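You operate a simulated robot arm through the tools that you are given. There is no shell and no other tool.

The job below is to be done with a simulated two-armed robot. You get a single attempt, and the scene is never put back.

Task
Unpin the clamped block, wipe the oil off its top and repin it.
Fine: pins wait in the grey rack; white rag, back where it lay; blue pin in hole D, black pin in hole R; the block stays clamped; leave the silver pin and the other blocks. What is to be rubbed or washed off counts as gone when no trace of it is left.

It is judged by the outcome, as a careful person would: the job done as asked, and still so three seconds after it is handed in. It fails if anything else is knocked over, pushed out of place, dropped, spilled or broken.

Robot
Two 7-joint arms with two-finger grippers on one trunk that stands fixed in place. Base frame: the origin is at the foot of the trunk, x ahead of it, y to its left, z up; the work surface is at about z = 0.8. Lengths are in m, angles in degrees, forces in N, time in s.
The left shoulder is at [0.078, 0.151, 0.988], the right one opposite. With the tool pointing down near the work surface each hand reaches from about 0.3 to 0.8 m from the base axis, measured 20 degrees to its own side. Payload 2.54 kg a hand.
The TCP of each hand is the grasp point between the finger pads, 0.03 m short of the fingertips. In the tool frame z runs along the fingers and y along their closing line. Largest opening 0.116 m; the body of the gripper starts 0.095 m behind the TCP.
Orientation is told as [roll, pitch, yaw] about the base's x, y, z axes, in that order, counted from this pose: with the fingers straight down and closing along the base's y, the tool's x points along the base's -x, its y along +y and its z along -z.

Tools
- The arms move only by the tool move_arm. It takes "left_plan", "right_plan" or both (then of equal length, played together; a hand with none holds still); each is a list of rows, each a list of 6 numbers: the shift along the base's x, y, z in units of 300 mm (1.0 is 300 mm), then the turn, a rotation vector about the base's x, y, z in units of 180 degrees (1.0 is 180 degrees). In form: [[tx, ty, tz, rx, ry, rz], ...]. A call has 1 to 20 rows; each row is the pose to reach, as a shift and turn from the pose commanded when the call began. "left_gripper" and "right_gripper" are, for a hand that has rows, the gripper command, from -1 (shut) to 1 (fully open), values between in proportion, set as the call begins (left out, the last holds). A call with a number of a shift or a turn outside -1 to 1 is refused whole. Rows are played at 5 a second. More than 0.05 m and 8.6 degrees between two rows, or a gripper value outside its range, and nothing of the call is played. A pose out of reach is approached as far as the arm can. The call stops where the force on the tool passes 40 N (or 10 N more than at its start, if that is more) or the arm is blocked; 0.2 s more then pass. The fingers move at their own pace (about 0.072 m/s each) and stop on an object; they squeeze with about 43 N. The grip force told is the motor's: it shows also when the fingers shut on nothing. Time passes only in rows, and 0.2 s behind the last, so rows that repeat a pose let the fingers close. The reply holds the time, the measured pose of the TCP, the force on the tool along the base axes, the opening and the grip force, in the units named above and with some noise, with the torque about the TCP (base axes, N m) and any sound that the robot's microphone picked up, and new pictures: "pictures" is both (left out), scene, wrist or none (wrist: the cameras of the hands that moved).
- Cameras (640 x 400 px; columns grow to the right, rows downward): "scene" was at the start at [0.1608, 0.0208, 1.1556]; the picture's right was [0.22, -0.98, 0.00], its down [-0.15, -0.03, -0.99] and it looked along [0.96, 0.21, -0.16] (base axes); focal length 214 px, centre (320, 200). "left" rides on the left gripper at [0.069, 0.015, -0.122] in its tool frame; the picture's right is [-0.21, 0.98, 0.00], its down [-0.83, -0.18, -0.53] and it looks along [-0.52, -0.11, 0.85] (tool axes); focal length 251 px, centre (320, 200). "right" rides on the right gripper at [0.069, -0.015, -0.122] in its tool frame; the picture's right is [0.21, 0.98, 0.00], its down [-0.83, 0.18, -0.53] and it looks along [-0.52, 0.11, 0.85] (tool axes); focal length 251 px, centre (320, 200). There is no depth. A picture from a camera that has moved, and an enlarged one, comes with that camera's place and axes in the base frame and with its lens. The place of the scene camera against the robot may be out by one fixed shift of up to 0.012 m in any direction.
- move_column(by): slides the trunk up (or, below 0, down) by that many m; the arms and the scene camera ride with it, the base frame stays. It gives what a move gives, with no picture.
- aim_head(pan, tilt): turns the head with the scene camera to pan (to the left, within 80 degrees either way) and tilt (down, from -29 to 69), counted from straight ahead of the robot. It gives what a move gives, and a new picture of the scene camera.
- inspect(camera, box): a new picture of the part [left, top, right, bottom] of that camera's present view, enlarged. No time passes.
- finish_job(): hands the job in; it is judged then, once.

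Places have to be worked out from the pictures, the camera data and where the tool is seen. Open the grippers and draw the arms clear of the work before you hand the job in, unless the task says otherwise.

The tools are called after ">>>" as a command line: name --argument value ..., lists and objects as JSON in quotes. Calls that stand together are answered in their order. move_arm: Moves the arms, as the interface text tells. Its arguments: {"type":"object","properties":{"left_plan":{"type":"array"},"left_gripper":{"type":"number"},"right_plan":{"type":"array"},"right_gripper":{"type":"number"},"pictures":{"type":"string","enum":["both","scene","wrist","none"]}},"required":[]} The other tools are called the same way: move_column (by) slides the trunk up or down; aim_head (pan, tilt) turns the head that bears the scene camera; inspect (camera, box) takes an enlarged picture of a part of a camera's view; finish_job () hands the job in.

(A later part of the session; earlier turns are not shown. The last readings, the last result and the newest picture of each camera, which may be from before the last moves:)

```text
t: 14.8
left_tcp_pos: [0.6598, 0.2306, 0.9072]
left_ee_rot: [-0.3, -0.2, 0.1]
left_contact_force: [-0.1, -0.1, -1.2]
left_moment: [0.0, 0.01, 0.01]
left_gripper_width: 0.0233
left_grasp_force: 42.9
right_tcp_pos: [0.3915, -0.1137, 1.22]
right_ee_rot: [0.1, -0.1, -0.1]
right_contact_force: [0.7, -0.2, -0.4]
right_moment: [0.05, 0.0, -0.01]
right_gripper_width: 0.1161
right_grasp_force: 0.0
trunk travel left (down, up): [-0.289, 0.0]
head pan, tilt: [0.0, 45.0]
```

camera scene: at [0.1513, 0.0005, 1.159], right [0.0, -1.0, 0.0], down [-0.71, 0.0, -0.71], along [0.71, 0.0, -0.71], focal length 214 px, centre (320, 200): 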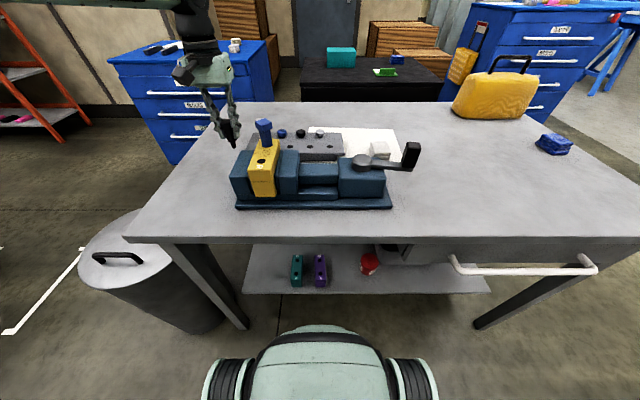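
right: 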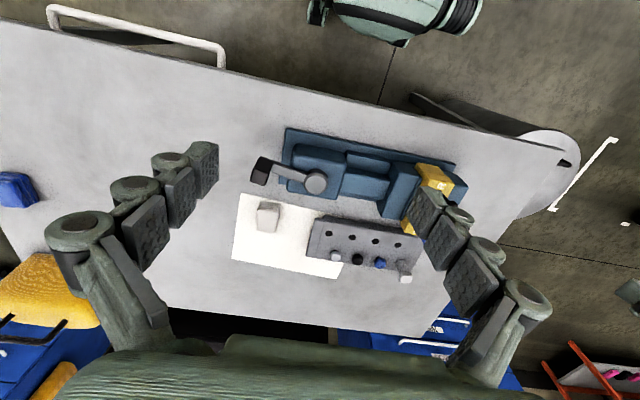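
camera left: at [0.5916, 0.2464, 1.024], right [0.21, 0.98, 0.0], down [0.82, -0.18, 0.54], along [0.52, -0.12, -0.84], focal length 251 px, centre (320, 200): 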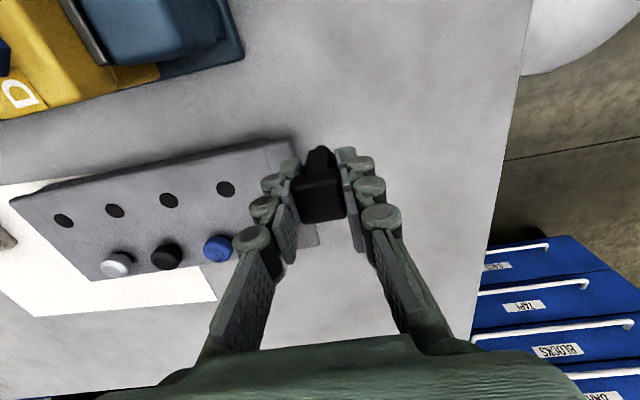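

Refined: rack top z≈0.833, fourth hole at about (0.679, 0.1424). I bring the pin tip over that hole with the hand leaned 4° forward, staying about 15 mm above the rack.

>>> move_arm --left_plan '[[0.02, -0.1, 0, 0.002, -0.008, 0], [0.035, -0.2, 0, 0.002, -0.016, 0], [0.051, -0.294, -0.005, 0.002, -0.022, 0], [0.051, -0.294, -0.005, 0.002, -0.022, 0]]'

>>> inspect --camera "left" --box '[240, 110, 400, 210]'

>>> inspect --camera "scene" --box '[220, 90, 340, 165]'

```text
t: 15.8
left_tcp_pos: [0.6372, 0.174, 0.9095]
left_ee_rot: [-0.1, -4.4, 0.1]
left_contact_force: [-0.2, -0.2, -0.3]
left_moment: [0.01, 0.0, 0.0]
left_gripper_width: 0.0236
left_grasp_force: 43.1
left hand out of reach, approached as far as the arm can: row 1, 2, 3, 4
right_tcp_pos: [0.3918, -0.1137, 1.2186]
right_ee_rot: [0.1, -0.1, 0.0]
right_contact_force: [0.3, -0.6, 0.3]
right_moment: [0.01, -0.01, -0.01]
right_gripper_width: 0.1158
right_grasp_force: 0.1
trunk travel left (down, up): [-0.289, 0.0]
head pan, tilt: [0.0, 45.0]
camera scene: at [0.1516, 0.0007, 1.1629], right [0.0, -1.0, 0.0], down [-0.71, 0.0, -0.71], along [0.71, 0.0, -0.71], focal length 214 px, centre (320, 200)
camera left: at [0.5611, 0.1892, 1.0249], right [0.21, 0.98, 0.02], down [0.78, -0.18, 0.59], along [0.58, -0.11, -0.8], focal length 251 px, centre (320, 200)
```

scene: 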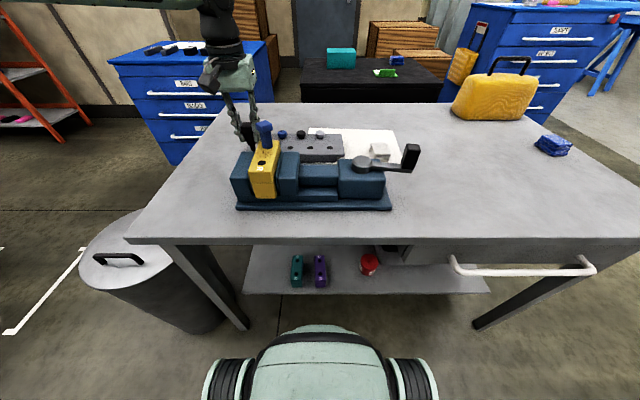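
left: 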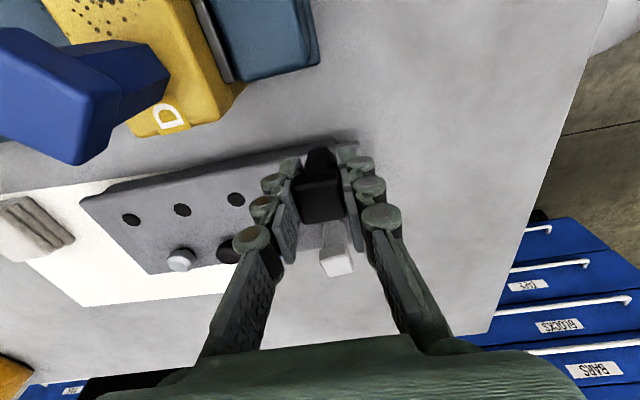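

```text
4.00 times, centred on (320, 160) of left
camera zoom: at [0.5611, 0.1892, 1.0249], right [0.21, 0.98, 0.02], down [0.78, -0.18, 0.59], along [0.58, -0.11, -0.8], focal length 1006 px, centre (320, 360)
```

zoom: 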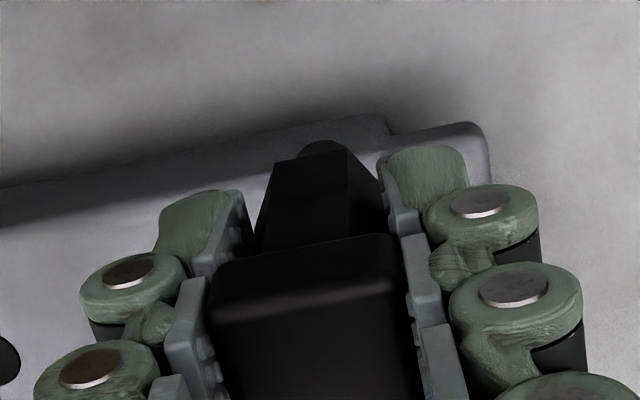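

```text
5.33 times, centred on (280, 128) of scene
camera zoom: at [0.1516, 0.0007, 1.1629], right [0.0, -1.0, 0.0], down [-0.71, 0.0, -0.71], along [0.71, 0.0, -0.71], focal length 1144 px, centre (533, 587)
```

zoom: 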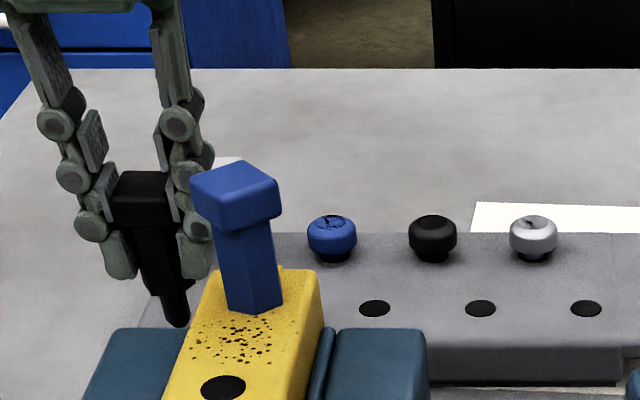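

The misses point forward-and-inward each time, which suggests the arm is bound by its elbow posture. I look at the left arm itself to understand its configuration.

>>> aim_head --pan 55 --tilt 0

>>> aim_head --pan 20 --tilt 10

```text
t: 17.1
left_tcp_pos: [0.6368, 0.1735, 0.9099]
left_ee_rot: [0.0, -4.2, 0.0]
left_contact_force: [0.3, 0.1, -1.1]
left_moment: [0.0, -0.01, -0.01]
left_gripper_width: 0.0233
left_grasp_force: 42.3
right_tcp_pos: [0.391, -0.1142, 1.2189]
right_ee_rot: [0.1, 0.0, -0.1]
right_contact_force: [-0.2, -0.1, -0.6]
right_moment: [0.0, 0.01, 0.0]
right_gripper_width: 0.1161
right_grasp_force: 0.0
trunk travel left (down, up): [-0.289, 0.0]
head pan, tilt: [55.0, 0.0]
camera scene: at [0.122, 0.0745, 1.2338], right [0.82, -0.57, 0.0], down [0.0, 0.0, -1.0], along [0.57, 0.82, 0.0], focal length 214 px, centre (320, 200)
```

scene: 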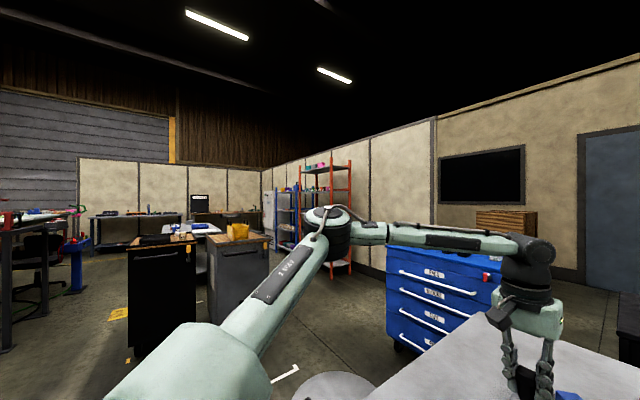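

```text
t: 18.1
left_tcp_pos: [0.6377, 0.1744, 0.9092]
left_ee_rot: [-0.1, -4.2, 0.1]
left_contact_force: [0.6, -0.1, -0.3]
left_moment: [-0.01, -0.01, 0.02]
left_gripper_width: 0.0234
left_grasp_force: 42.5
right_tcp_pos: [0.3907, -0.1137, 1.2189]
right_ee_rot: [0.1, -0.1, -0.1]
right_contact_force: [0.1, -0.4, 0.7]
right_moment: [0.02, -0.01, -0.01]
right_gripper_width: 0.1157
right_grasp_force: 0.1
trunk travel left (down, up): [-0.289, 0.0]
head pan, tilt: [20.0, 10.0]
camera scene: at [0.1576, 0.0326, 1.2179], right [0.34, -0.94, 0.0], down [-0.16, -0.06, -0.98], along [0.93, 0.34, -0.17], focal length 214 px, centre (320, 200)
```

scene: 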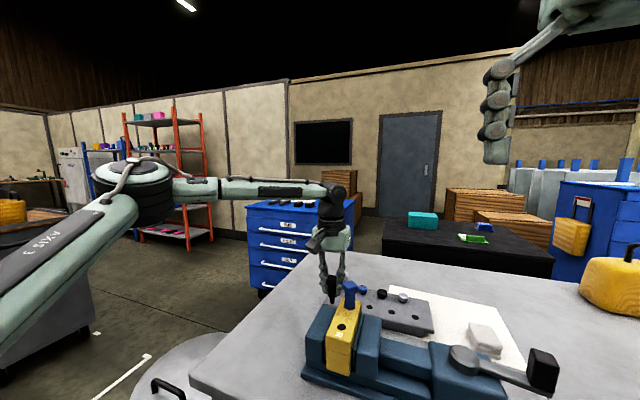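

The elbow is out to the left with a ~70° bend, so it isn't stretched; a joint limit with this posture is likely. I test the forward reach further out and lower in the free area at y≈0.26 to map what the arm can do.

>>> move_arm --left_plan '[[0, 0.14, 0, 0, 0.008, 0], [0, 0.28, -0.03, 0, 0.016, 0], [0.05, 0.28, -0.08, 0, 0.0233, 0], [0.15, 0.28, -0.1, 0, 0.0233, 0], [0.25, 0.28, -0.1, 0, 0.0233, 0], [0.35, 0.28, -0.1, 0, 0.0233, 0]]' --pictures "scene"

```text
t: 19.5
left_tcp_pos: [0.6764, 0.2774, 0.8863]
left_ee_rot: [0.1, 0.0, 0.0]
left_contact_force: [-0.6, 1.3, -0.2]
left_moment: [0.02, -0.01, 0.01]
left_gripper_width: 0.0236
left_grasp_force: 43.7
left hand out of reach, approached as far as the arm can: row 4, 5, 6
right_tcp_pos: [0.3912, -0.1128, 1.2183]
right_ee_rot: [0.1, -0.2, 0.0]
right_contact_force: [0.2, -0.6, -0.4]
right_moment: [-0.03, -0.02, 0.04]
right_gripper_width: 0.1161
right_grasp_force: 0.2
trunk travel left (down, up): [-0.289, 0.0]
head pan, tilt: [20.0, 10.0]
camera scene: at [0.1576, 0.0326, 1.2179], right [0.34, -0.94, 0.0], down [-0.16, -0.06, -0.98], along [0.93, 0.34, -0.17], focal length 214 px, centre (320, 200)
```

scene: 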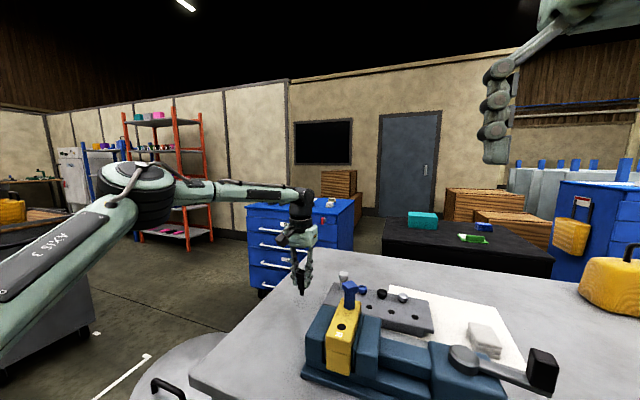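

The elbow appears pinned in the same spot (about (0.33, 0.35, 1.19)) in all the limit cases, so the wrist only swings on a ~0.35 m circle about it. Leaning the hand forward should gain reach; I test a 14° lean here in free space.

>>> move_arm --left_plan '[[0, 0, 0.03, 0, -0.04, 0], [0, 0, 0.06, 0, -0.08, 0], [0.08, 0, 0.06, 0, -0.08, 0], [0.16, 0, 0.06, 0, -0.08, 0], [0.24, 0, 0.06, 0, -0.08, 0]]' --pictures "scene"

```text
t: 20.7
left_tcp_pos: [0.7382, 0.281, 0.9057]
left_ee_rot: [0.0, -14.6, 0.1]
left_contact_force: [-0.7, 0.2, -1.7]
left_moment: [0.03, -0.01, -0.01]
left_gripper_width: 0.0234
left_grasp_force: 42.2
left hand out of reach, approached as far as the arm can: row 5
right_tcp_pos: [0.3913, -0.112, 1.2189]
right_ee_rot: [0.0, 0.0, -0.1]
right_contact_force: [-0.8, -0.2, 0.1]
right_moment: [0.04, -0.02, -0.02]
right_gripper_width: 0.1162
right_grasp_force: 0.1
trunk travel left (down, up): [-0.289, 0.0]
head pan, tilt: [20.0, 10.0]
camera scene: at [0.1574, 0.0327, 1.2179], right [0.34, -0.94, 0.0], down [-0.16, -0.06, -0.98], along [0.93, 0.34, -0.17], focal length 214 px, centre (320, 200)
```

scene: 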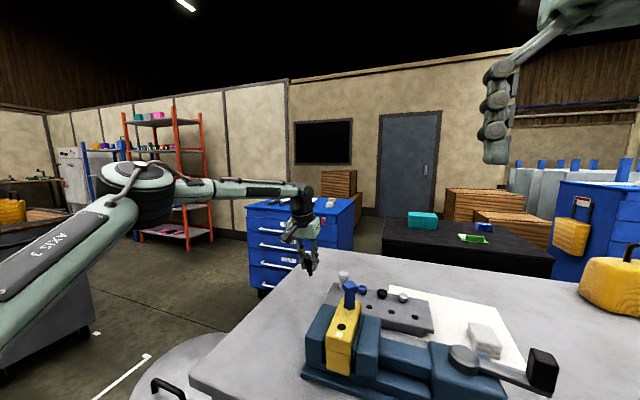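

Leaning works (x 0.738 reached at 14.6°). So I'll set the black pin back in R, regrasp it with the hand leaned about its closing axis so the pin stays vertical, and use that grip for the rack. First I go back around the left side of the blue pin, upright again.

>>> move_arm --left_plan '[[-0.1, -0.035, 0.05, 0, 0.027, 0], [-0.2, -0.07, 0.1, 0, 0.054, 0], [-0.294, -0.103, 0.148, 0, 0.081, 0], [-0.394, -0.148, 0.187, 0, 0.081, 0], [-0.494, -0.193, 0.226, 0, 0.081, 0], [-0.594, -0.237, 0.264, 0, 0.081, 0], [-0.694, -0.26, 0.264, 0, 0.081, 0], [-0.794, -0.28, 0.264, 0, 0.081, 0], [-0.894, -0.303, 0.264, 0, 0.081, 0], [-0.894, -0.303, 0.264, 0, 0.081, 0]]' --pictures "scene"

>>> aim_head --pan 0 --tilt 45

```text
t: 22.9
left_tcp_pos: [0.4689, 0.1908, 0.9844]
left_ee_rot: [0.1, 0.2, 0.1]
left_contact_force: [-1.3, -0.1, -1.1]
left_moment: [0.03, -0.01, -0.02]
left_gripper_width: 0.0233
left_grasp_force: 43.1
right_tcp_pos: [0.3919, -0.1142, 1.2192]
right_ee_rot: [0.2, -0.1, -0.1]
right_contact_force: [0.6, -0.3, 0.2]
right_moment: [-0.01, 0.0, -0.02]
right_gripper_width: 0.1161
right_grasp_force: 0.0
trunk travel left (down, up): [-0.289, 0.0]
head pan, tilt: [20.0, 10.0]
camera scene: at [0.1578, 0.0326, 1.2178], right [0.34, -0.94, 0.0], down [-0.16, -0.06, -0.98], along [0.93, 0.34, -0.17], focal length 214 px, centre (320, 200)
```

scene: 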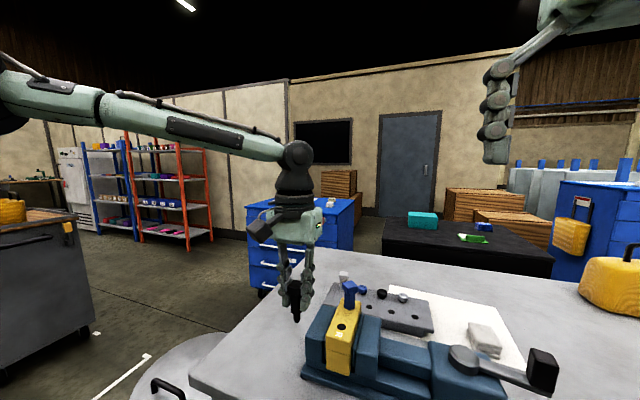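

```text
t: 23.9
left_tcp_pos: [0.4697, 0.1904, 0.9851]
left_ee_rot: [0.1, 0.2, 0.1]
left_contact_force: [0.2, -0.5, -0.2]
left_moment: [0.01, 0.0, 0.01]
left_gripper_width: 0.0234
left_grasp_force: 43.5
right_tcp_pos: [0.3917, -0.1136, 1.2191]
right_ee_rot: [0.1, 0.0, -0.1]
right_contact_force: [0.3, 0.0, 0.1]
right_moment: [-0.03, 0.02, 0.0]
right_gripper_width: 0.1159
right_grasp_force: 0.0
trunk travel left (down, up): [-0.289, 0.0]
head pan, tilt: [0.0, 45.0]
camera scene: at [0.1516, 0.0008, 1.163], right [0.0, -1.0, 0.0], down [-0.71, 0.0, -0.71], along [0.71, 0.0, -0.71], focal length 214 px, centre (320, 200)
```

scene: 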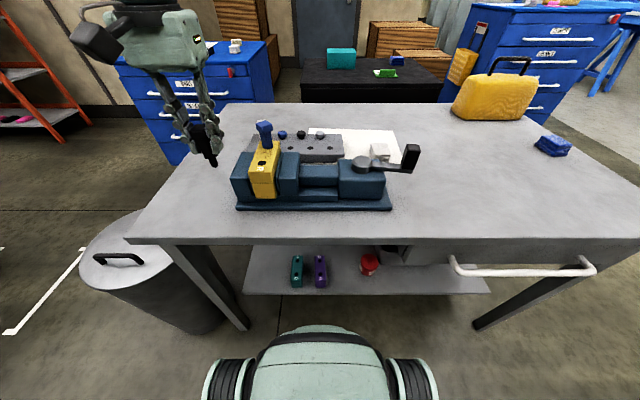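

Back on the near-left side at (0.470, 0.190, 0.985). To reinsert accurately I use the original grip yaw of 22.7° and hover over R at (0.499, 0.1156).

>>> move_arm --left_plan '[[0, -0.08, 0, 0, 0, 0.031], [0, -0.16, 0, 0, 0, 0.062], [0, -0.249, 0, 0, 0, 0.094], [0.05, -0.249, 0, 0, 0, 0.1256], [0.098, -0.249, 0, -0.0006, -0.001, 0.1256], [0.098, -0.249, 0, -0.0006, -0.001, 0.1256]]'

>>> inspect --camera "left" --box '[240, 80, 400, 180]'

>>> inspect --camera "scene" --box '[210, 90, 330, 165]'

```text
t: 25.3
left_tcp_pos: [0.4987, 0.117, 0.9848]
left_ee_rot: [-0.1, 0.0, 22.8]
left_contact_force: [0.7, 0.1, -0.6]
left_moment: [-0.01, 0.01, 0.01]
left_gripper_width: 0.0235
left_grasp_force: 43.1
right_tcp_pos: [0.3911, -0.1122, 1.219]
right_ee_rot: [0.0, -0.2, -0.1]
right_contact_force: [0.0, 0.6, -0.3]
right_moment: [-0.01, -0.02, -0.03]
right_gripper_width: 0.1161
right_grasp_force: 0.0
trunk travel left (down, up): [-0.289, 0.0]
head pan, tilt: [0.0, 45.0]
camera scene: at [0.1515, 0.0007, 1.163], right [0.0, -1.0, 0.0], down [-0.71, 0.0, -0.71], along [0.71, 0.0, -0.71], focal length 214 px, centre (320, 200)
camera left: at [0.4311, 0.1035, 1.1059], right [-0.18, 0.98, 0.0], down [0.83, 0.15, 0.53], along [0.53, 0.09, -0.85], focal length 251 px, centre (320, 200)
```

scene: 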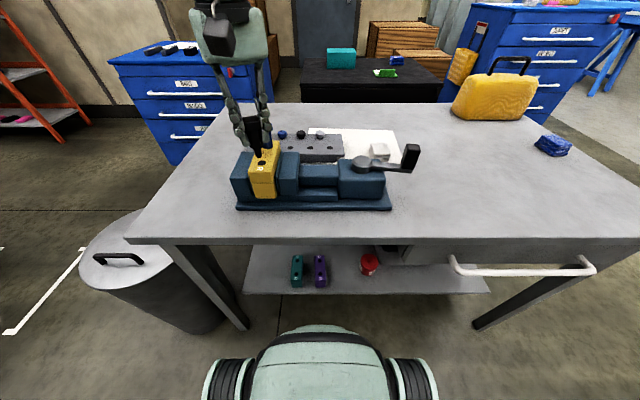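
left: 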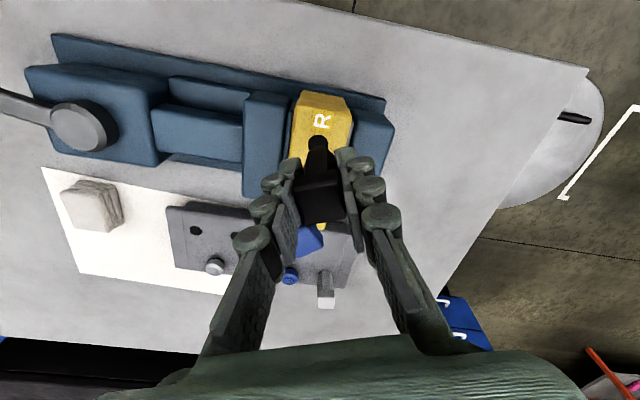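

```text
4.00 times, centred on (320, 130) of left
camera zoom: at [0.4311, 0.1035, 1.1059], right [-0.18, 0.98, 0.0], down [0.83, 0.15, 0.53], along [0.53, 0.09, -0.85], focal length 1006 px, centre (320, 480)
```

zoom: 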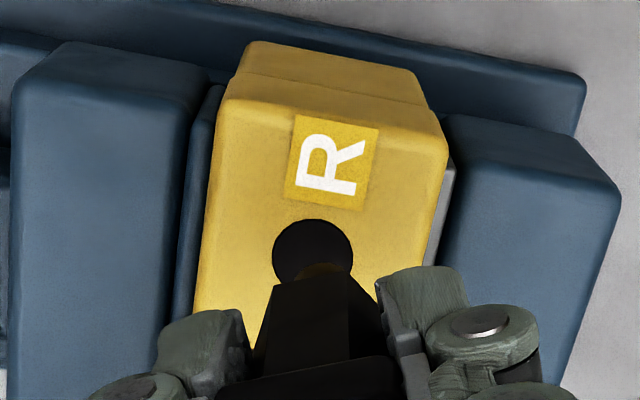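

```text
5.33 times, centred on (270, 128) of scene
camera zoom: at [0.1515, 0.0007, 1.163], right [0.0, -1.0, 0.0], down [-0.71, 0.0, -0.71], along [0.71, 0.0, -0.71], focal length 1144 px, centre (587, 587)
```

zoom: 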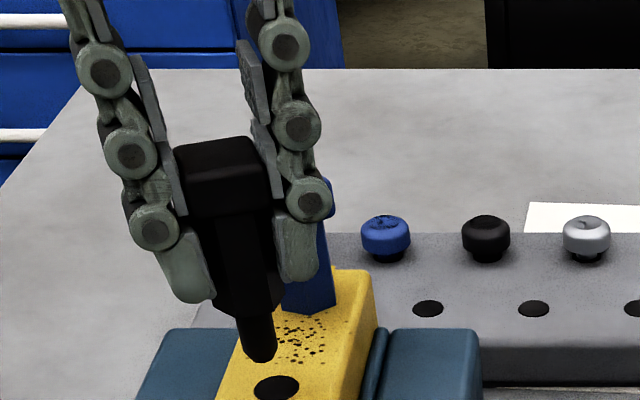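

The tip is about 1.3 mm left of the hole axis according to both readings. I correct by that and lower the pin to the original seat height.

>>> move_arm --left_plan '[[0.001, -0.0043, -0.03, 0, 0, 0], [0.001, -0.0043, -0.06, 0, 0, 0], [0.001, -0.0043, -0.08, 0, 0, 0], [0.001, -0.0043, -0.1, 0, 0, 0], [0.001, -0.0043, -0.115, 0, 0, 0], [0.001, -0.0043, -0.127, 0, 0, 0]]'

>>> inspect --camera "scene" --box '[210, 90, 330, 165]'

```text
t: 26.7
left_tcp_pos: [0.4993, 0.114, 0.9475]
left_ee_rot: [-0.3, -0.1, 22.7]
left_contact_force: [0.8, 2.1, 7.4]
left_moment: [-0.01, 0.04, 0.01]
left_gripper_width: 0.0235
left_grasp_force: 43.9
right_tcp_pos: [0.39, -0.1129, 1.2198]
right_ee_rot: [0.1, -0.1, -0.1]
right_contact_force: [-0.7, -0.1, 0.5]
right_moment: [0.0, -0.01, 0.0]
right_gripper_width: 0.1159
right_grasp_force: 0.1
trunk travel left (down, up): [-0.289, 0.0]
head pan, tilt: [0.0, 45.0]
camera scene: at [0.151, 0.0008, 1.1632], right [0.0, -1.0, 0.0], down [-0.71, 0.0, -0.71], along [0.71, 0.0, -0.71], focal length 214 px, centre (320, 200)
camera left: at [0.4309, 0.1021, 1.0688], right [-0.18, 0.98, 0.0], down [0.83, 0.15, 0.53], along [0.53, 0.09, -0.84], focal length 251 px, centre (320, 200)
```

scene: 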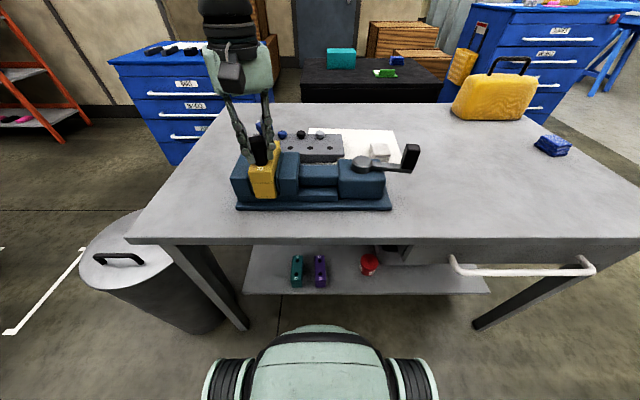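
left: 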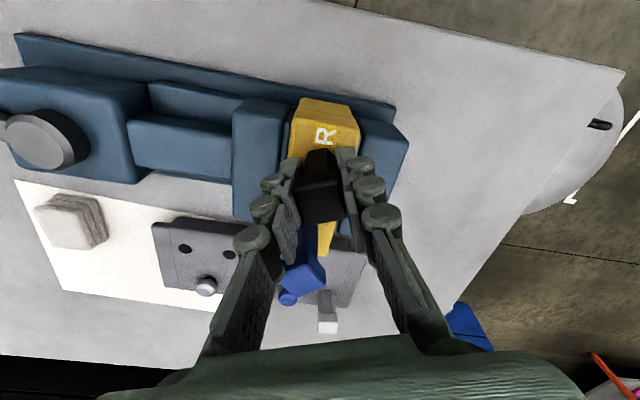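

```text
5.33 times, centred on (270, 128) of scene
camera zoom: at [0.151, 0.0008, 1.1632], right [0.0, -1.0, 0.0], down [-0.71, 0.0, -0.71], along [0.71, 0.0, -0.71], focal length 1144 px, centre (587, 587)
```

zoom: 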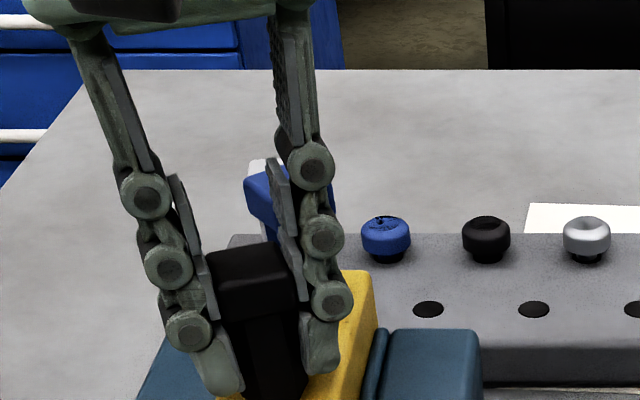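

The black pin is seated again in R. Now I open slightly, lean the hand 18° about its closing axis, and regrip, so the pin will stay vertical with a leaned hand.

>>> move_arm --left_plan '[[0, 0.002, 0, 0, 0, 0], [0, 0.004, 0, 0, 0, 0], [0, 0.004, 0.002, 0.0129, -0.0308, 0], [0, 0.004, 0.003, 0.0257, -0.0615, 0], [0, 0.004, 0.003, 0.0386, -0.0923, 0], [0, 0.004, 0.003, 0.0386, -0.0923, 0]]' --left_gripper -0.2

>>> inspect --camera "scene" --box '[210, 90, 330, 165]'

>>> inspect --camera "left" --box '[240, 120, 400, 220]'

```text
t: 28.1
left_tcp_pos: [0.4994, 0.1172, 0.9477]
left_ee_rot: [-0.1, -17.9, 22.7]
left_contact_force: [0.0, 0.1, -0.1]
left_moment: [0.02, 0.0, -0.02]
left_gripper_width: 0.0462
left_grasp_force: 0.1
right_tcp_pos: [0.391, -0.1121, 1.2204]
right_ee_rot: [0.2, -0.1, -0.1]
right_contact_force: [0.1, 1.0, 0.1]
right_moment: [0.02, -0.04, -0.01]
right_gripper_width: 0.1159
right_grasp_force: 0.1
trunk travel left (down, up): [-0.289, 0.0]
head pan, tilt: [0.0, 45.0]
camera scene: at [0.1515, 0.0007, 1.1629], right [0.0, -1.0, 0.0], down [-0.71, 0.0, -0.71], along [0.71, 0.0, -0.71], focal length 214 px, centre (320, 200)
camera left: at [0.3996, 0.09, 1.0413], right [-0.19, 0.98, 0.07], down [0.64, 0.07, 0.76], along [0.74, 0.19, -0.64], focal length 251 px, centre (320, 200)
```

scene: 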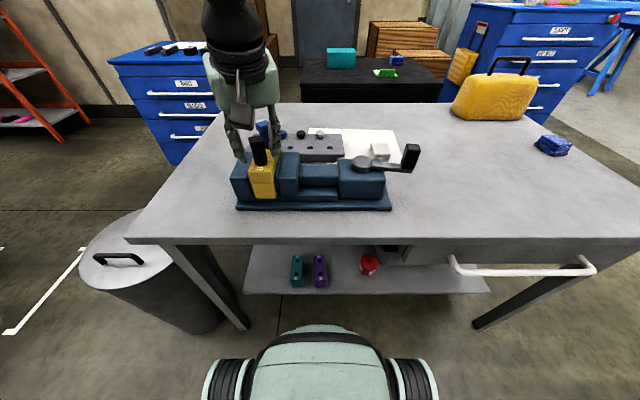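
left: 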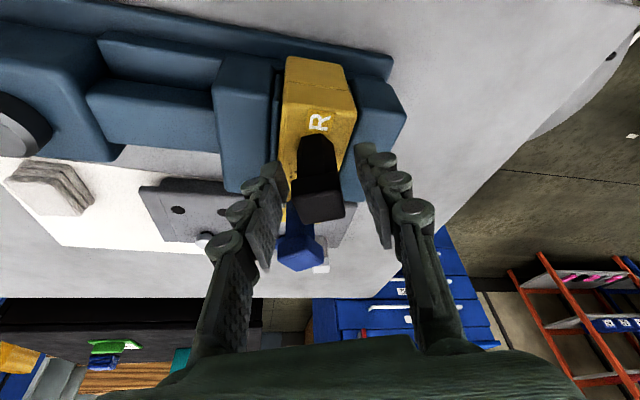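

```text
5.33 times, centred on (270, 128) of scene
camera zoom: at [0.1515, 0.0007, 1.1629], right [0.0, -1.0, 0.0], down [-0.71, 0.0, -0.71], along [0.71, 0.0, -0.71], focal length 1144 px, centre (587, 587)
```

zoom: 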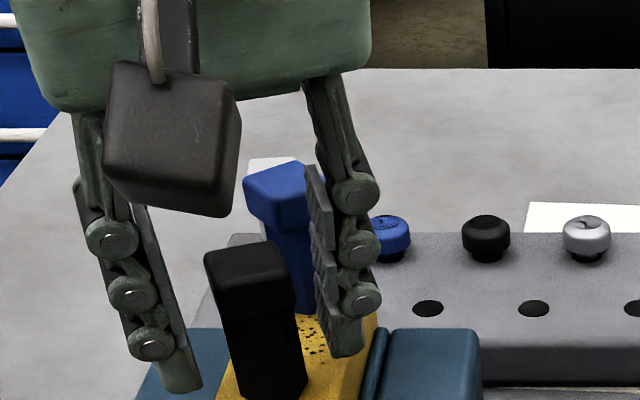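

```text
4.00 times, centred on (320, 170) of left
camera zoom: at [0.3996, 0.09, 1.0413], right [-0.19, 0.98, 0.07], down [0.64, 0.07, 0.76], along [0.74, 0.19, -0.64], focal length 1006 px, centre (320, 320)
```

zoom: 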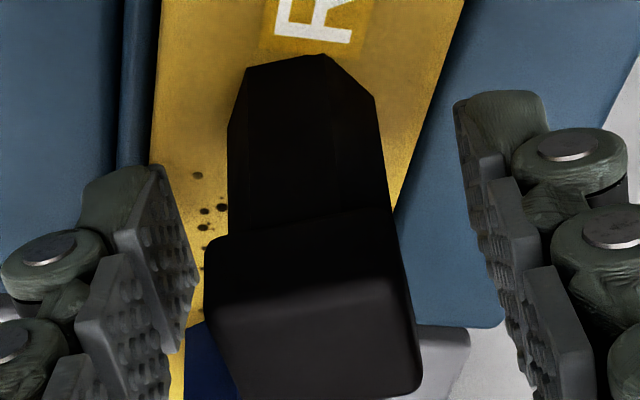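

The head sits about 3 mm off centre between the pads, so I shift by that and close.

>>> move_arm --left_plan '[[0.003, -0.008, 0, 0, 0, 0], [0.003, -0.008, 0, 0, 0, 0]]' --left_gripper -0.2 --pictures "none"

>>> move_arm --left_plan '[[0, 0, 0, 0, 0, 0], [0, 0, 0, 0, 0, 0], [0, 0, 0, 0, 0, 0], [0, 0, 0, 0, 0, 0]]' --left_gripper -1 --pictures "wrist"

```text
t: 28.7
left_tcp_pos: [0.4996, 0.1123, 0.9489]
left_ee_rot: [-0.2, -18.0, 22.7]
left_contact_force: [0.4, -0.5, -0.6]
left_moment: [-0.03, -0.01, 0.0]
left_gripper_width: 0.0464
left_grasp_force: 0.0
right_tcp_pos: [0.3905, -0.1132, 1.2194]
right_ee_rot: [0.0, 0.0, 0.0]
right_contact_force: [-0.1, -0.1, 0.0]
right_moment: [-0.01, 0.0, -0.01]
right_gripper_width: 0.1159
right_grasp_force: 0.1
trunk travel left (down, up): [-0.289, 0.0]
head pan, tilt: [0.0, 45.0]
```

```text
t: 29.7
left_tcp_pos: [0.5007, 0.1126, 0.9469]
left_ee_rot: [-0.2, -17.9, 22.7]
left_contact_force: [-0.3, -0.7, -0.1]
left_moment: [0.02, -0.02, -0.03]
left_gripper_width: 0.0233
left_grasp_force: 43.1
right_tcp_pos: [0.391, -0.1128, 1.2191]
right_ee_rot: [0.1, -0.1, -0.1]
right_contact_force: [-0.1, -0.6, -0.3]
right_moment: [0.0, 0.04, 0.0]
right_gripper_width: 0.1162
right_grasp_force: 0.0
trunk travel left (down, up): [-0.289, 0.0]
head pan, tilt: [0.0, 45.0]
camera left: at [0.4008, 0.0877, 1.0411], right [-0.19, 0.98, 0.06], down [0.64, 0.07, 0.76], along [0.74, 0.18, -0.64], focal length 251 px, centre (320, 200)
```

left: 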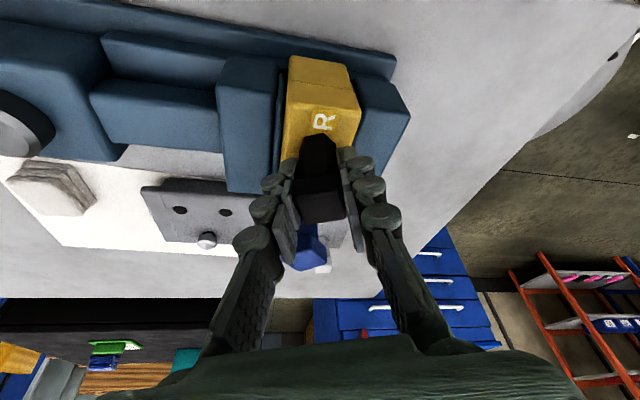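

Regripped leaned with no side force; reference for R is now TCP (0.500, 0.1125, 0.948), lean 18°, yaw 22.7. I lift 83 mm and turn the yaw to about -20°.

>>> move_arm --left_plan '[[0, 0, 0.04, 0, 0, 0], [0, 0, 0.1, 0, 0, 0], [0, 0, 0.19, 0, 0, 0], [0, 0, 0.28, 0, 0, 0], [0, 0, 0.28, 0, 0, -0.047], [0, 0, 0.28, 0, 0, -0.094], [0, 0, 0.28, 0, 0, -0.141], [0, 0, 0.28, 0, 0, -0.188], [0, 0, 0.28, 0, 0, -0.237]]'

>>> inspect --camera "scene" --box '[190, 60, 350, 160]'

```text
refused: row 9 steps farther than a row can; nothing moved
```

```text
4.00 times, centred on (270, 110) of scene
camera zoom: at [0.1516, 0.0008, 1.1629], right [0.0, -1.0, 0.0], down [-0.71, 0.0, -0.71], along [0.71, 0.0, -0.71], focal length 858 px, centre (520, 560)
```

zoom: 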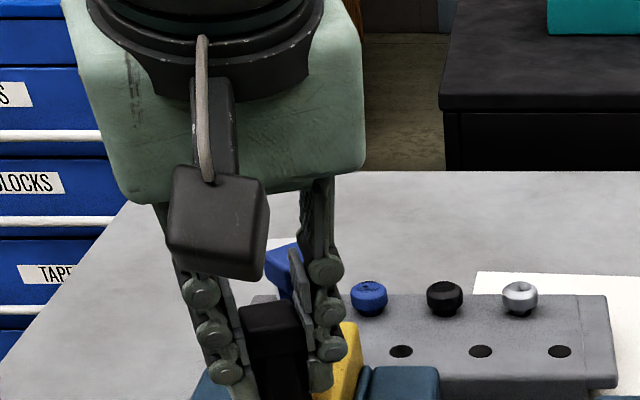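

The last rotation step was slightly too big; I send the same move with smaller turns.

>>> move_arm --left_plan '[[0, 0, 0.04, 0, 0, 0], [0, 0, 0.1, 0, 0, 0], [0, 0, 0.19, 0, 0, 0], [0, 0, 0.28, 0, 0, 0], [0, 0, 0.28, 0, 0, -0.04], [0, 0, 0.28, 0, 0, -0.08], [0, 0, 0.28, 0, 0, -0.12], [0, 0, 0.28, 0, 0, -0.16], [0, 0, 0.28, 0, 0, -0.2], [0, 0, 0.28, 0, 0, -0.237]]'

>>> inspect --camera "scene" --box '[190, 60, 350, 160]'

```text
t: 31.9
left_tcp_pos: [0.5009, 0.1139, 1.0328]
left_ee_rot: [-0.1, -18.0, -20.1]
left_contact_force: [0.2, 1.1, -0.7]
left_moment: [0.0, -0.01, 0.0]
left_gripper_width: 0.0233
left_grasp_force: 42.8
right_tcp_pos: [0.3915, -0.1118, 1.2185]
right_ee_rot: [0.2, 0.0, -0.1]
right_contact_force: [0.7, 0.9, -0.1]
right_moment: [-0.01, -0.01, -0.01]
right_gripper_width: 0.1159
right_grasp_force: 0.0
trunk travel left (down, up): [-0.289, 0.0]
head pan, tilt: [0.0, 45.0]
camera scene: at [0.1515, 0.0009, 1.1629], right [0.0, -1.0, 0.0], down [-0.71, 0.0, -0.71], along [0.71, 0.0, -0.71], focal length 214 px, centre (320, 200)
camera left: at [0.4104, 0.1634, 1.1253], right [0.53, 0.85, 0.07], down [0.52, -0.38, 0.76], along [0.67, -0.37, -0.64], focal length 251 px, centre (320, 200)
```

scene: 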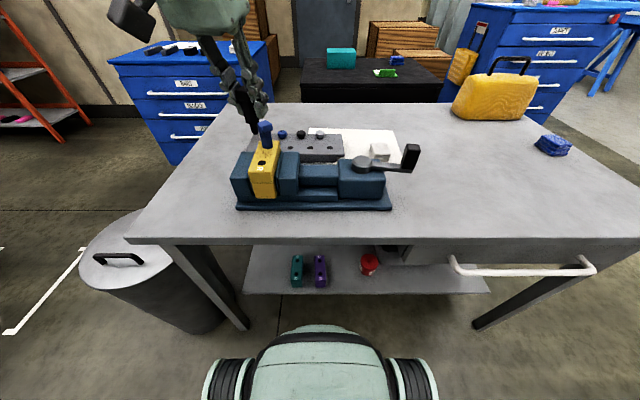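
left: 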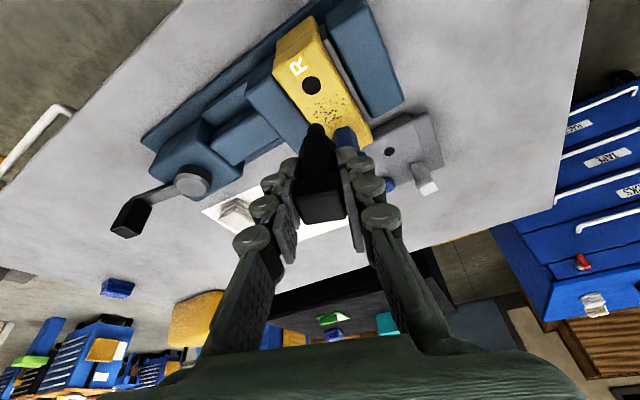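

```text
4.00 times, centred on (270, 110) of scene
camera zoom: at [0.1515, 0.0009, 1.1629], right [0.0, -1.0, 0.0], down [-0.71, 0.0, -0.71], along [0.71, 0.0, -0.71], focal length 858 px, centre (520, 560)
```

zoom: 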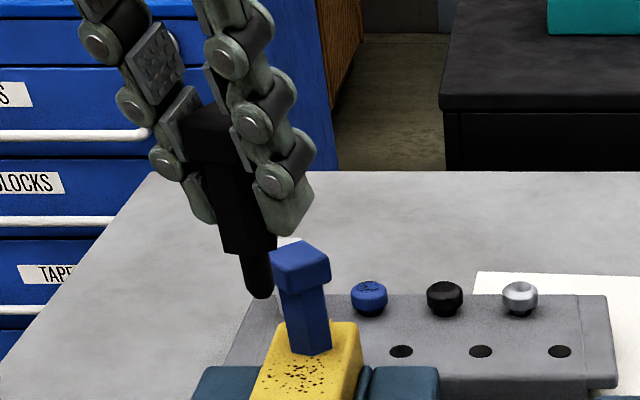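

The pin hangs vertical with the hand leaned. I carry it over to above the fourth rack hole and lower to z≈0.925 for a close look.

>>> move_arm --left_plan '[[0.1, 0.06, 0, 0, 0, 0], [0.23, 0.095, 0, 0, 0, 0], [0.36, 0.095, 0, 0, 0, 0], [0.48, 0.095, -0.05, 0, 0, 0], [0.593, 0.095, -0.14, 0, 0, 0], [0.593, 0.095, -0.25, 0, 0, 0], [0.593, 0.095, -0.35, 0, 0, 0], [0.593, 0.095, -0.35, 0, 0, 0]]'

>>> inspect --camera "left" --box '[240, 80, 400, 180]'

>>> inspect --camera "scene" --box '[220, 80, 340, 155]'

```text
t: 33.7
left_tcp_pos: [0.6788, 0.1425, 0.9281]
left_ee_rot: [-0.1, -18.0, -20.0]
left_contact_force: [0.5, -0.5, 0.2]
left_moment: [-0.03, 0.01, -0.05]
left_gripper_width: 0.0234
left_grasp_force: 43.2
right_tcp_pos: [0.3909, -0.113, 1.2181]
right_ee_rot: [0.0, -0.2, -0.1]
right_contact_force: [-0.4, 0.1, 1.1]
right_moment: [-0.01, -0.06, 0.03]
right_gripper_width: 0.116
right_grasp_force: 0.1
trunk travel left (down, up): [-0.289, 0.0]
head pan, tilt: [0.0, 45.0]
camera scene: at [0.1513, 0.0006, 1.163], right [0.0, -1.0, 0.0], down [-0.71, 0.0, -0.71], along [0.71, 0.0, -0.71], focal length 214 px, centre (320, 200)
camera left: at [0.5882, 0.1918, 1.0202], right [0.53, 0.85, 0.07], down [0.52, -0.38, 0.76], along [0.67, -0.37, -0.64], focal length 251 px, centre (320, 200)
```

scene: 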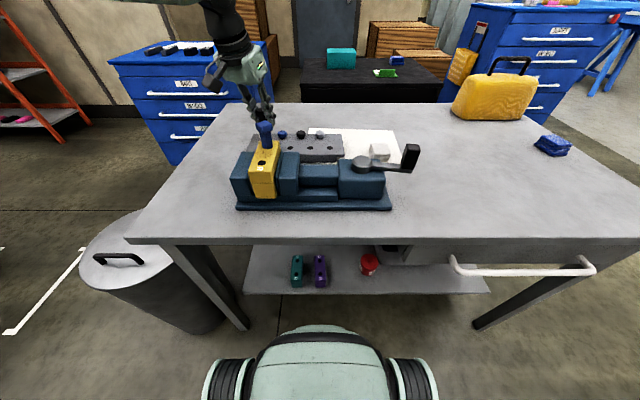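
left: 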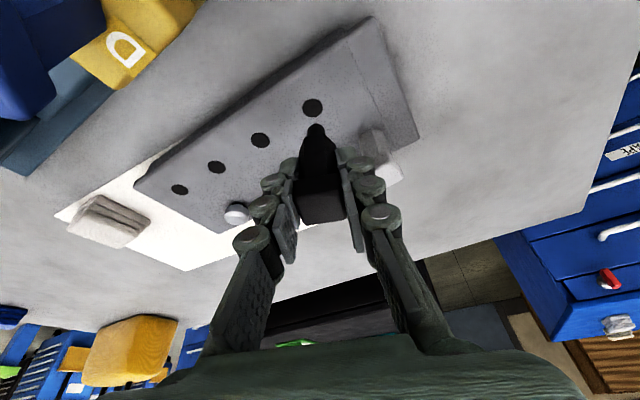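

```text
4.00 times, centred on (320, 130) of left
camera zoom: at [0.5882, 0.1918, 1.0202], right [0.53, 0.85, 0.07], down [0.52, -0.38, 0.76], along [0.67, -0.37, -0.64], focal length 1006 px, centre (320, 480)
```

zoom: 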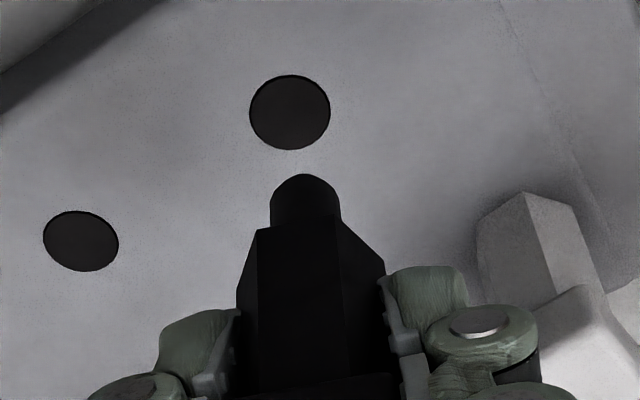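

```text
5.33 times, centred on (280, 118) of scene
camera zoom: at [0.1513, 0.0006, 1.163], right [0.0, -1.0, 0.0], down [-0.71, 0.0, -0.71], along [0.71, 0.0, -0.71], focal length 1144 px, centre (533, 640)
```

zoom: 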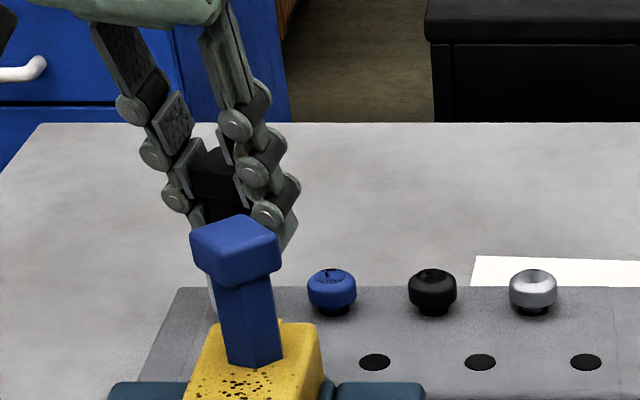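

The view shows pin tip and fourth hole clearly; hole is about 16.5 mm wide against a 12 mm shank. I come down 20 mm with a small correction and re-check.

>>> move_arm --left_plan '[[0.004, -0.005, -0.035, 0, 0, 0], [0.004, -0.005, -0.068, 0, 0, 0], [0.004, -0.005, -0.068, 0, 0, 0]]' --pictures "none"

>>> inspect --camera "left" --box '[240, 80, 400, 180]'

```text
t: 34.5
left_tcp_pos: [0.6797, 0.1409, 0.906]
left_ee_rot: [-0.1, -18.0, -19.9]
left_contact_force: [0.0, 0.6, -0.1]
left_moment: [0.02, 0.0, 0.02]
left_gripper_width: 0.0234
left_grasp_force: 42.9
right_tcp_pos: [0.3914, -0.1125, 1.219]
right_ee_rot: [0.1, 0.0, -0.2]
right_contact_force: [0.2, 0.9, 0.8]
right_moment: [-0.01, 0.0, 0.01]
right_gripper_width: 0.1158
right_grasp_force: 0.0
trunk travel left (down, up): [-0.289, 0.0]
head pan, tilt: [0.0, 45.0]
```

```text
4.00 times, centred on (320, 130) of left
camera zoom: at [0.5888, 0.1901, 0.9998], right [0.53, 0.85, 0.06], down [0.52, -0.38, 0.76], along [0.67, -0.37, -0.64], focal length 1006 px, centre (320, 480)
```

zoom: 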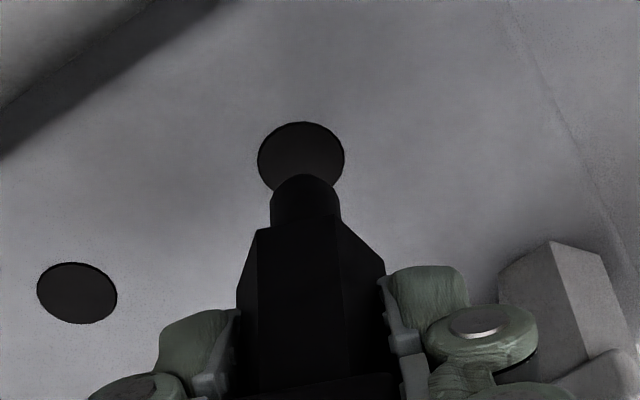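

Lateral alignment is good to under 1 mm; the fore-aft match depends on the exact rack height. I lower another few millimetres and compare again.

>>> move_arm --left_plan '[[0, 0, -0.008, 0, 0, 0], [0, 0, -0.014, 0, 0, 0], [0, 0, -0.014, 0, 0, 0]]' --pictures "none"

>>> inspect --camera "left" --box '[280, 95, 360, 145]'

```text
t: 35.3
left_tcp_pos: [0.6785, 0.1402, 0.9043]
left_ee_rot: [-0.2, -18.1, -20.0]
left_contact_force: [-0.5, -0.4, 0.0]
left_moment: [-0.02, 0.01, 0.0]
left_gripper_width: 0.0233
left_grasp_force: 43.0
right_tcp_pos: [0.3914, -0.1136, 1.2207]
right_ee_rot: [0.1, -0.1, -0.1]
right_contact_force: [-0.1, -0.4, -0.2]
right_moment: [0.0, 0.02, 0.03]
right_gripper_width: 0.1159
right_grasp_force: 0.1
trunk travel left (down, up): [-0.289, 0.0]
head pan, tilt: [0.0, 45.0]
```

```text
8.00 times, centred on (320, 120) of left
camera zoom: at [0.5886, 0.1904, 0.9958], right [0.53, 0.85, 0.06], down [0.52, -0.38, 0.76], along [0.67, -0.37, -0.64], focal length 2012 px, centre (320, 840)
```

zoom: 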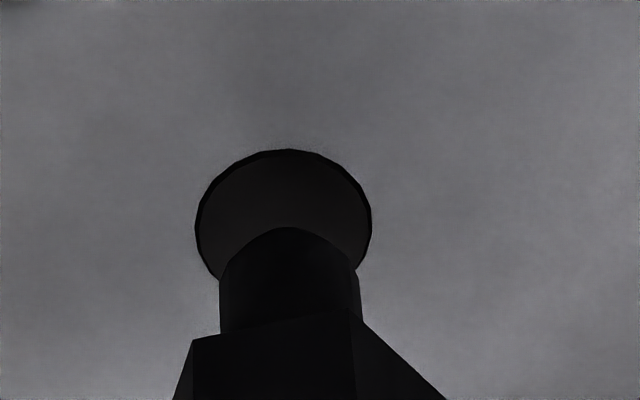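

The tip apex sits over the hole and the two converge as I descend. I go 3 mm further and check force and picture.

>>> move_arm --left_plan '[[0, 0, -0.005, 0, 0, 0], [0, 0, -0.01, 0, 0, 0], [0, 0, -0.01, 0, 0, 0]]' --pictures "none"

>>> inspect --camera "left" --box '[280, 95, 360, 145]'

```text
t: 36.1
left_tcp_pos: [0.6791, 0.1412, 0.8993]
left_ee_rot: [-0.1, -18.1, -20.0]
left_contact_force: [-0.5, 1.5, -0.6]
left_moment: [-0.02, -0.01, -0.01]
left_gripper_width: 0.0235
left_grasp_force: 43.4
right_tcp_pos: [0.3933, -0.113, 1.2193]
right_ee_rot: [0.1, -0.2, -0.1]
right_contact_force: [0.2, 0.0, -0.2]
right_moment: [0.04, -0.03, -0.01]
right_gripper_width: 0.116
right_grasp_force: 0.0
trunk travel left (down, up): [-0.289, 0.0]
head pan, tilt: [0.0, 45.0]
```

```text
8.00 times, centred on (320, 120) of left
camera zoom: at [0.5885, 0.1908, 0.9927], right [0.53, 0.85, 0.06], down [0.52, -0.38, 0.76], along [0.67, -0.37, -0.64], focal length 2012 px, centre (320, 840)
```

zoom: 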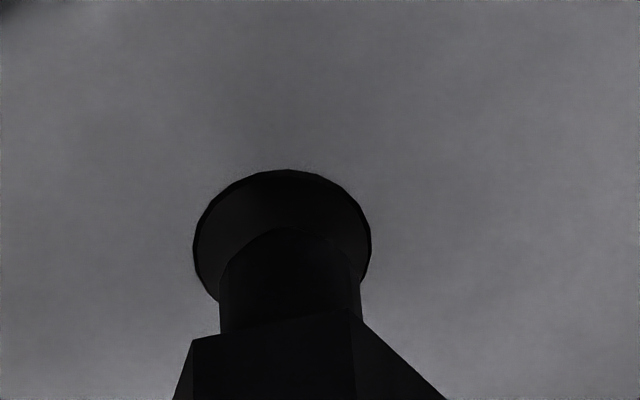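

Still no contact and the hole is nearly centred under the tip. I lower another 4 mm.

>>> move_arm --left_plan '[[0, 0, -0.007, 0, 0, 0], [0, 0, -0.013, 0, 0, 0], [0, 0, -0.013, 0, 0, 0]]' --pictures "none"

>>> inspect --camera "left" --box '[280, 95, 360, 145]'

```text
t: 36.9
left_tcp_pos: [0.6788, 0.1413, 0.8957]
left_ee_rot: [-0.2, -18.1, -20.0]
left_contact_force: [-0.4, 0.1, -0.8]
left_moment: [-0.01, 0.01, 0.02]
left_gripper_width: 0.0233
left_grasp_force: 42.8
right_tcp_pos: [0.3919, -0.1127, 1.2189]
right_ee_rot: [0.2, 0.0, -0.1]
right_contact_force: [0.8, 0.5, -0.7]
right_moment: [0.02, 0.0, 0.0]
right_gripper_width: 0.1162
right_grasp_force: 0.0
trunk travel left (down, up): [-0.289, 0.0]
head pan, tilt: [0.0, 45.0]
```

```text
8.00 times, centred on (320, 120) of left
camera zoom: at [0.5883, 0.1912, 0.9886], right [0.53, 0.85, 0.06], down [0.52, -0.38, 0.76], along [0.67, -0.37, -0.64], focal length 2012 px, centre (320, 840)
```

zoom: 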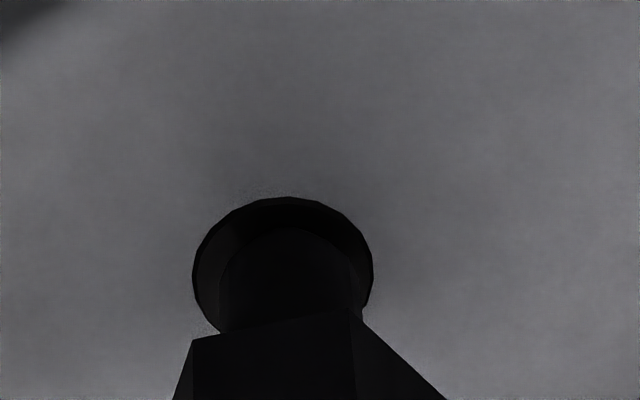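

Consistent with the tip just entering. I continue in small steps watching the force.

>>> move_arm --left_plan '[[0, 0, -0.007, 0, 0, 0], [0, 0, -0.014, 0, 0, 0], [0, 0, -0.02, 0, 0, 0], [0, 0, -0.02, 0, 0, 0]]' --pictures "none"

>>> inspect --camera "left" --box '[280, 95, 360, 145]'

```text
t: 37.9
left_tcp_pos: [0.678, 0.143, 0.8906]
left_ee_rot: [0.0, -18.2, -20.0]
left_contact_force: [3.8, -0.7, 2.8]
left_moment: [-0.02, -0.22, 0.01]
left_gripper_width: 0.0232
left_grasp_force: 42.5
right_tcp_pos: [0.3918, -0.1136, 1.2192]
right_ee_rot: [0.1, 0.0, -0.1]
right_contact_force: [-0.8, 0.4, -0.1]
right_moment: [0.03, 0.04, -0.01]
right_gripper_width: 0.1162
right_grasp_force: 0.0
trunk travel left (down, up): [-0.289, 0.0]
head pan, tilt: [0.0, 45.0]
```

```text
8.00 times, centred on (320, 120) of left
camera zoom: at [0.5877, 0.1918, 0.9838], right [0.53, 0.85, 0.07], down [0.52, -0.38, 0.77], along [0.67, -0.37, -0.64], focal length 2012 px, centre (320, 840)
```

zoom: 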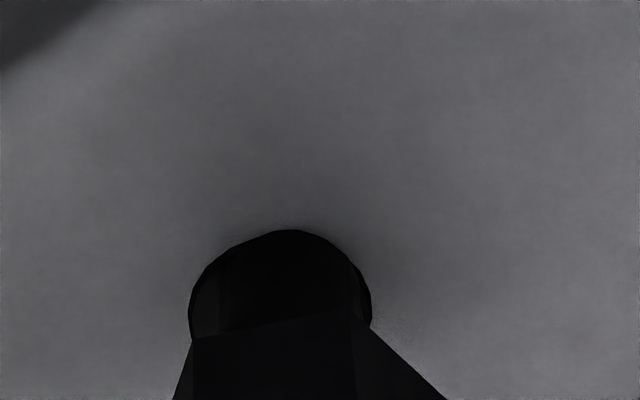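

The rim pushes the pin forward (+x 3.8 N), so I shift 1.5 mm forward and continue down.

>>> move_arm --left_plan '[[0.005, -0.001, 0, 0, 0, 0], [0.006, -0.001, -0.01, 0, 0, 0], [0.006, -0.001, -0.02, 0, 0, 0], [0.006, -0.001, -0.02, 0, 0, 0]]' --pictures "none"

>>> inspect --camera "left" --box '[280, 95, 360, 145]'

```text
t: 38.9
left_tcp_pos: [0.6776, 0.1428, 0.8823]
left_ee_rot: [-0.2, -17.9, -19.9]
left_contact_force: [1.6, -4.8, -2.4]
left_moment: [-0.26, -0.15, 0.0]
left_gripper_width: 0.0234
left_grasp_force: 42.8
left hand out of reach, approached as far as the arm can: row 1, 2, 3, 4
right_tcp_pos: [0.3929, -0.1132, 1.2192]
right_ee_rot: [0.1, -0.1, -0.1]
right_contact_force: [0.4, 0.7, -0.3]
right_moment: [-0.02, 0.04, 0.02]
right_gripper_width: 0.1161
right_grasp_force: 0.1
trunk travel left (down, up): [-0.289, 0.0]
head pan, tilt: [0.0, 45.0]
```

```text
8.00 times, centred on (320, 120) of left
camera zoom: at [0.5874, 0.1926, 0.9765], right [0.53, 0.85, 0.06], down [0.52, -0.38, 0.76], along [0.67, -0.37, -0.64], focal length 2012 px, centre (320, 840)
```

zoom: 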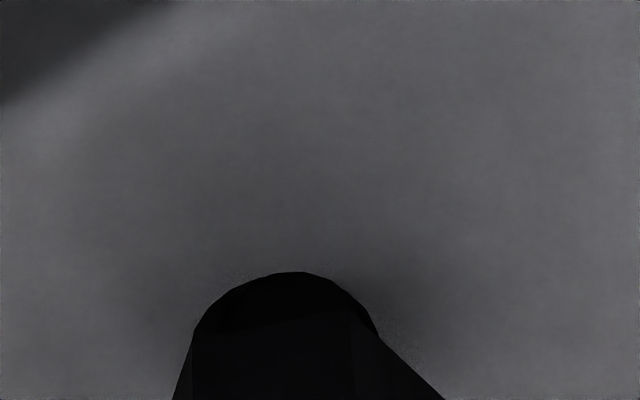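

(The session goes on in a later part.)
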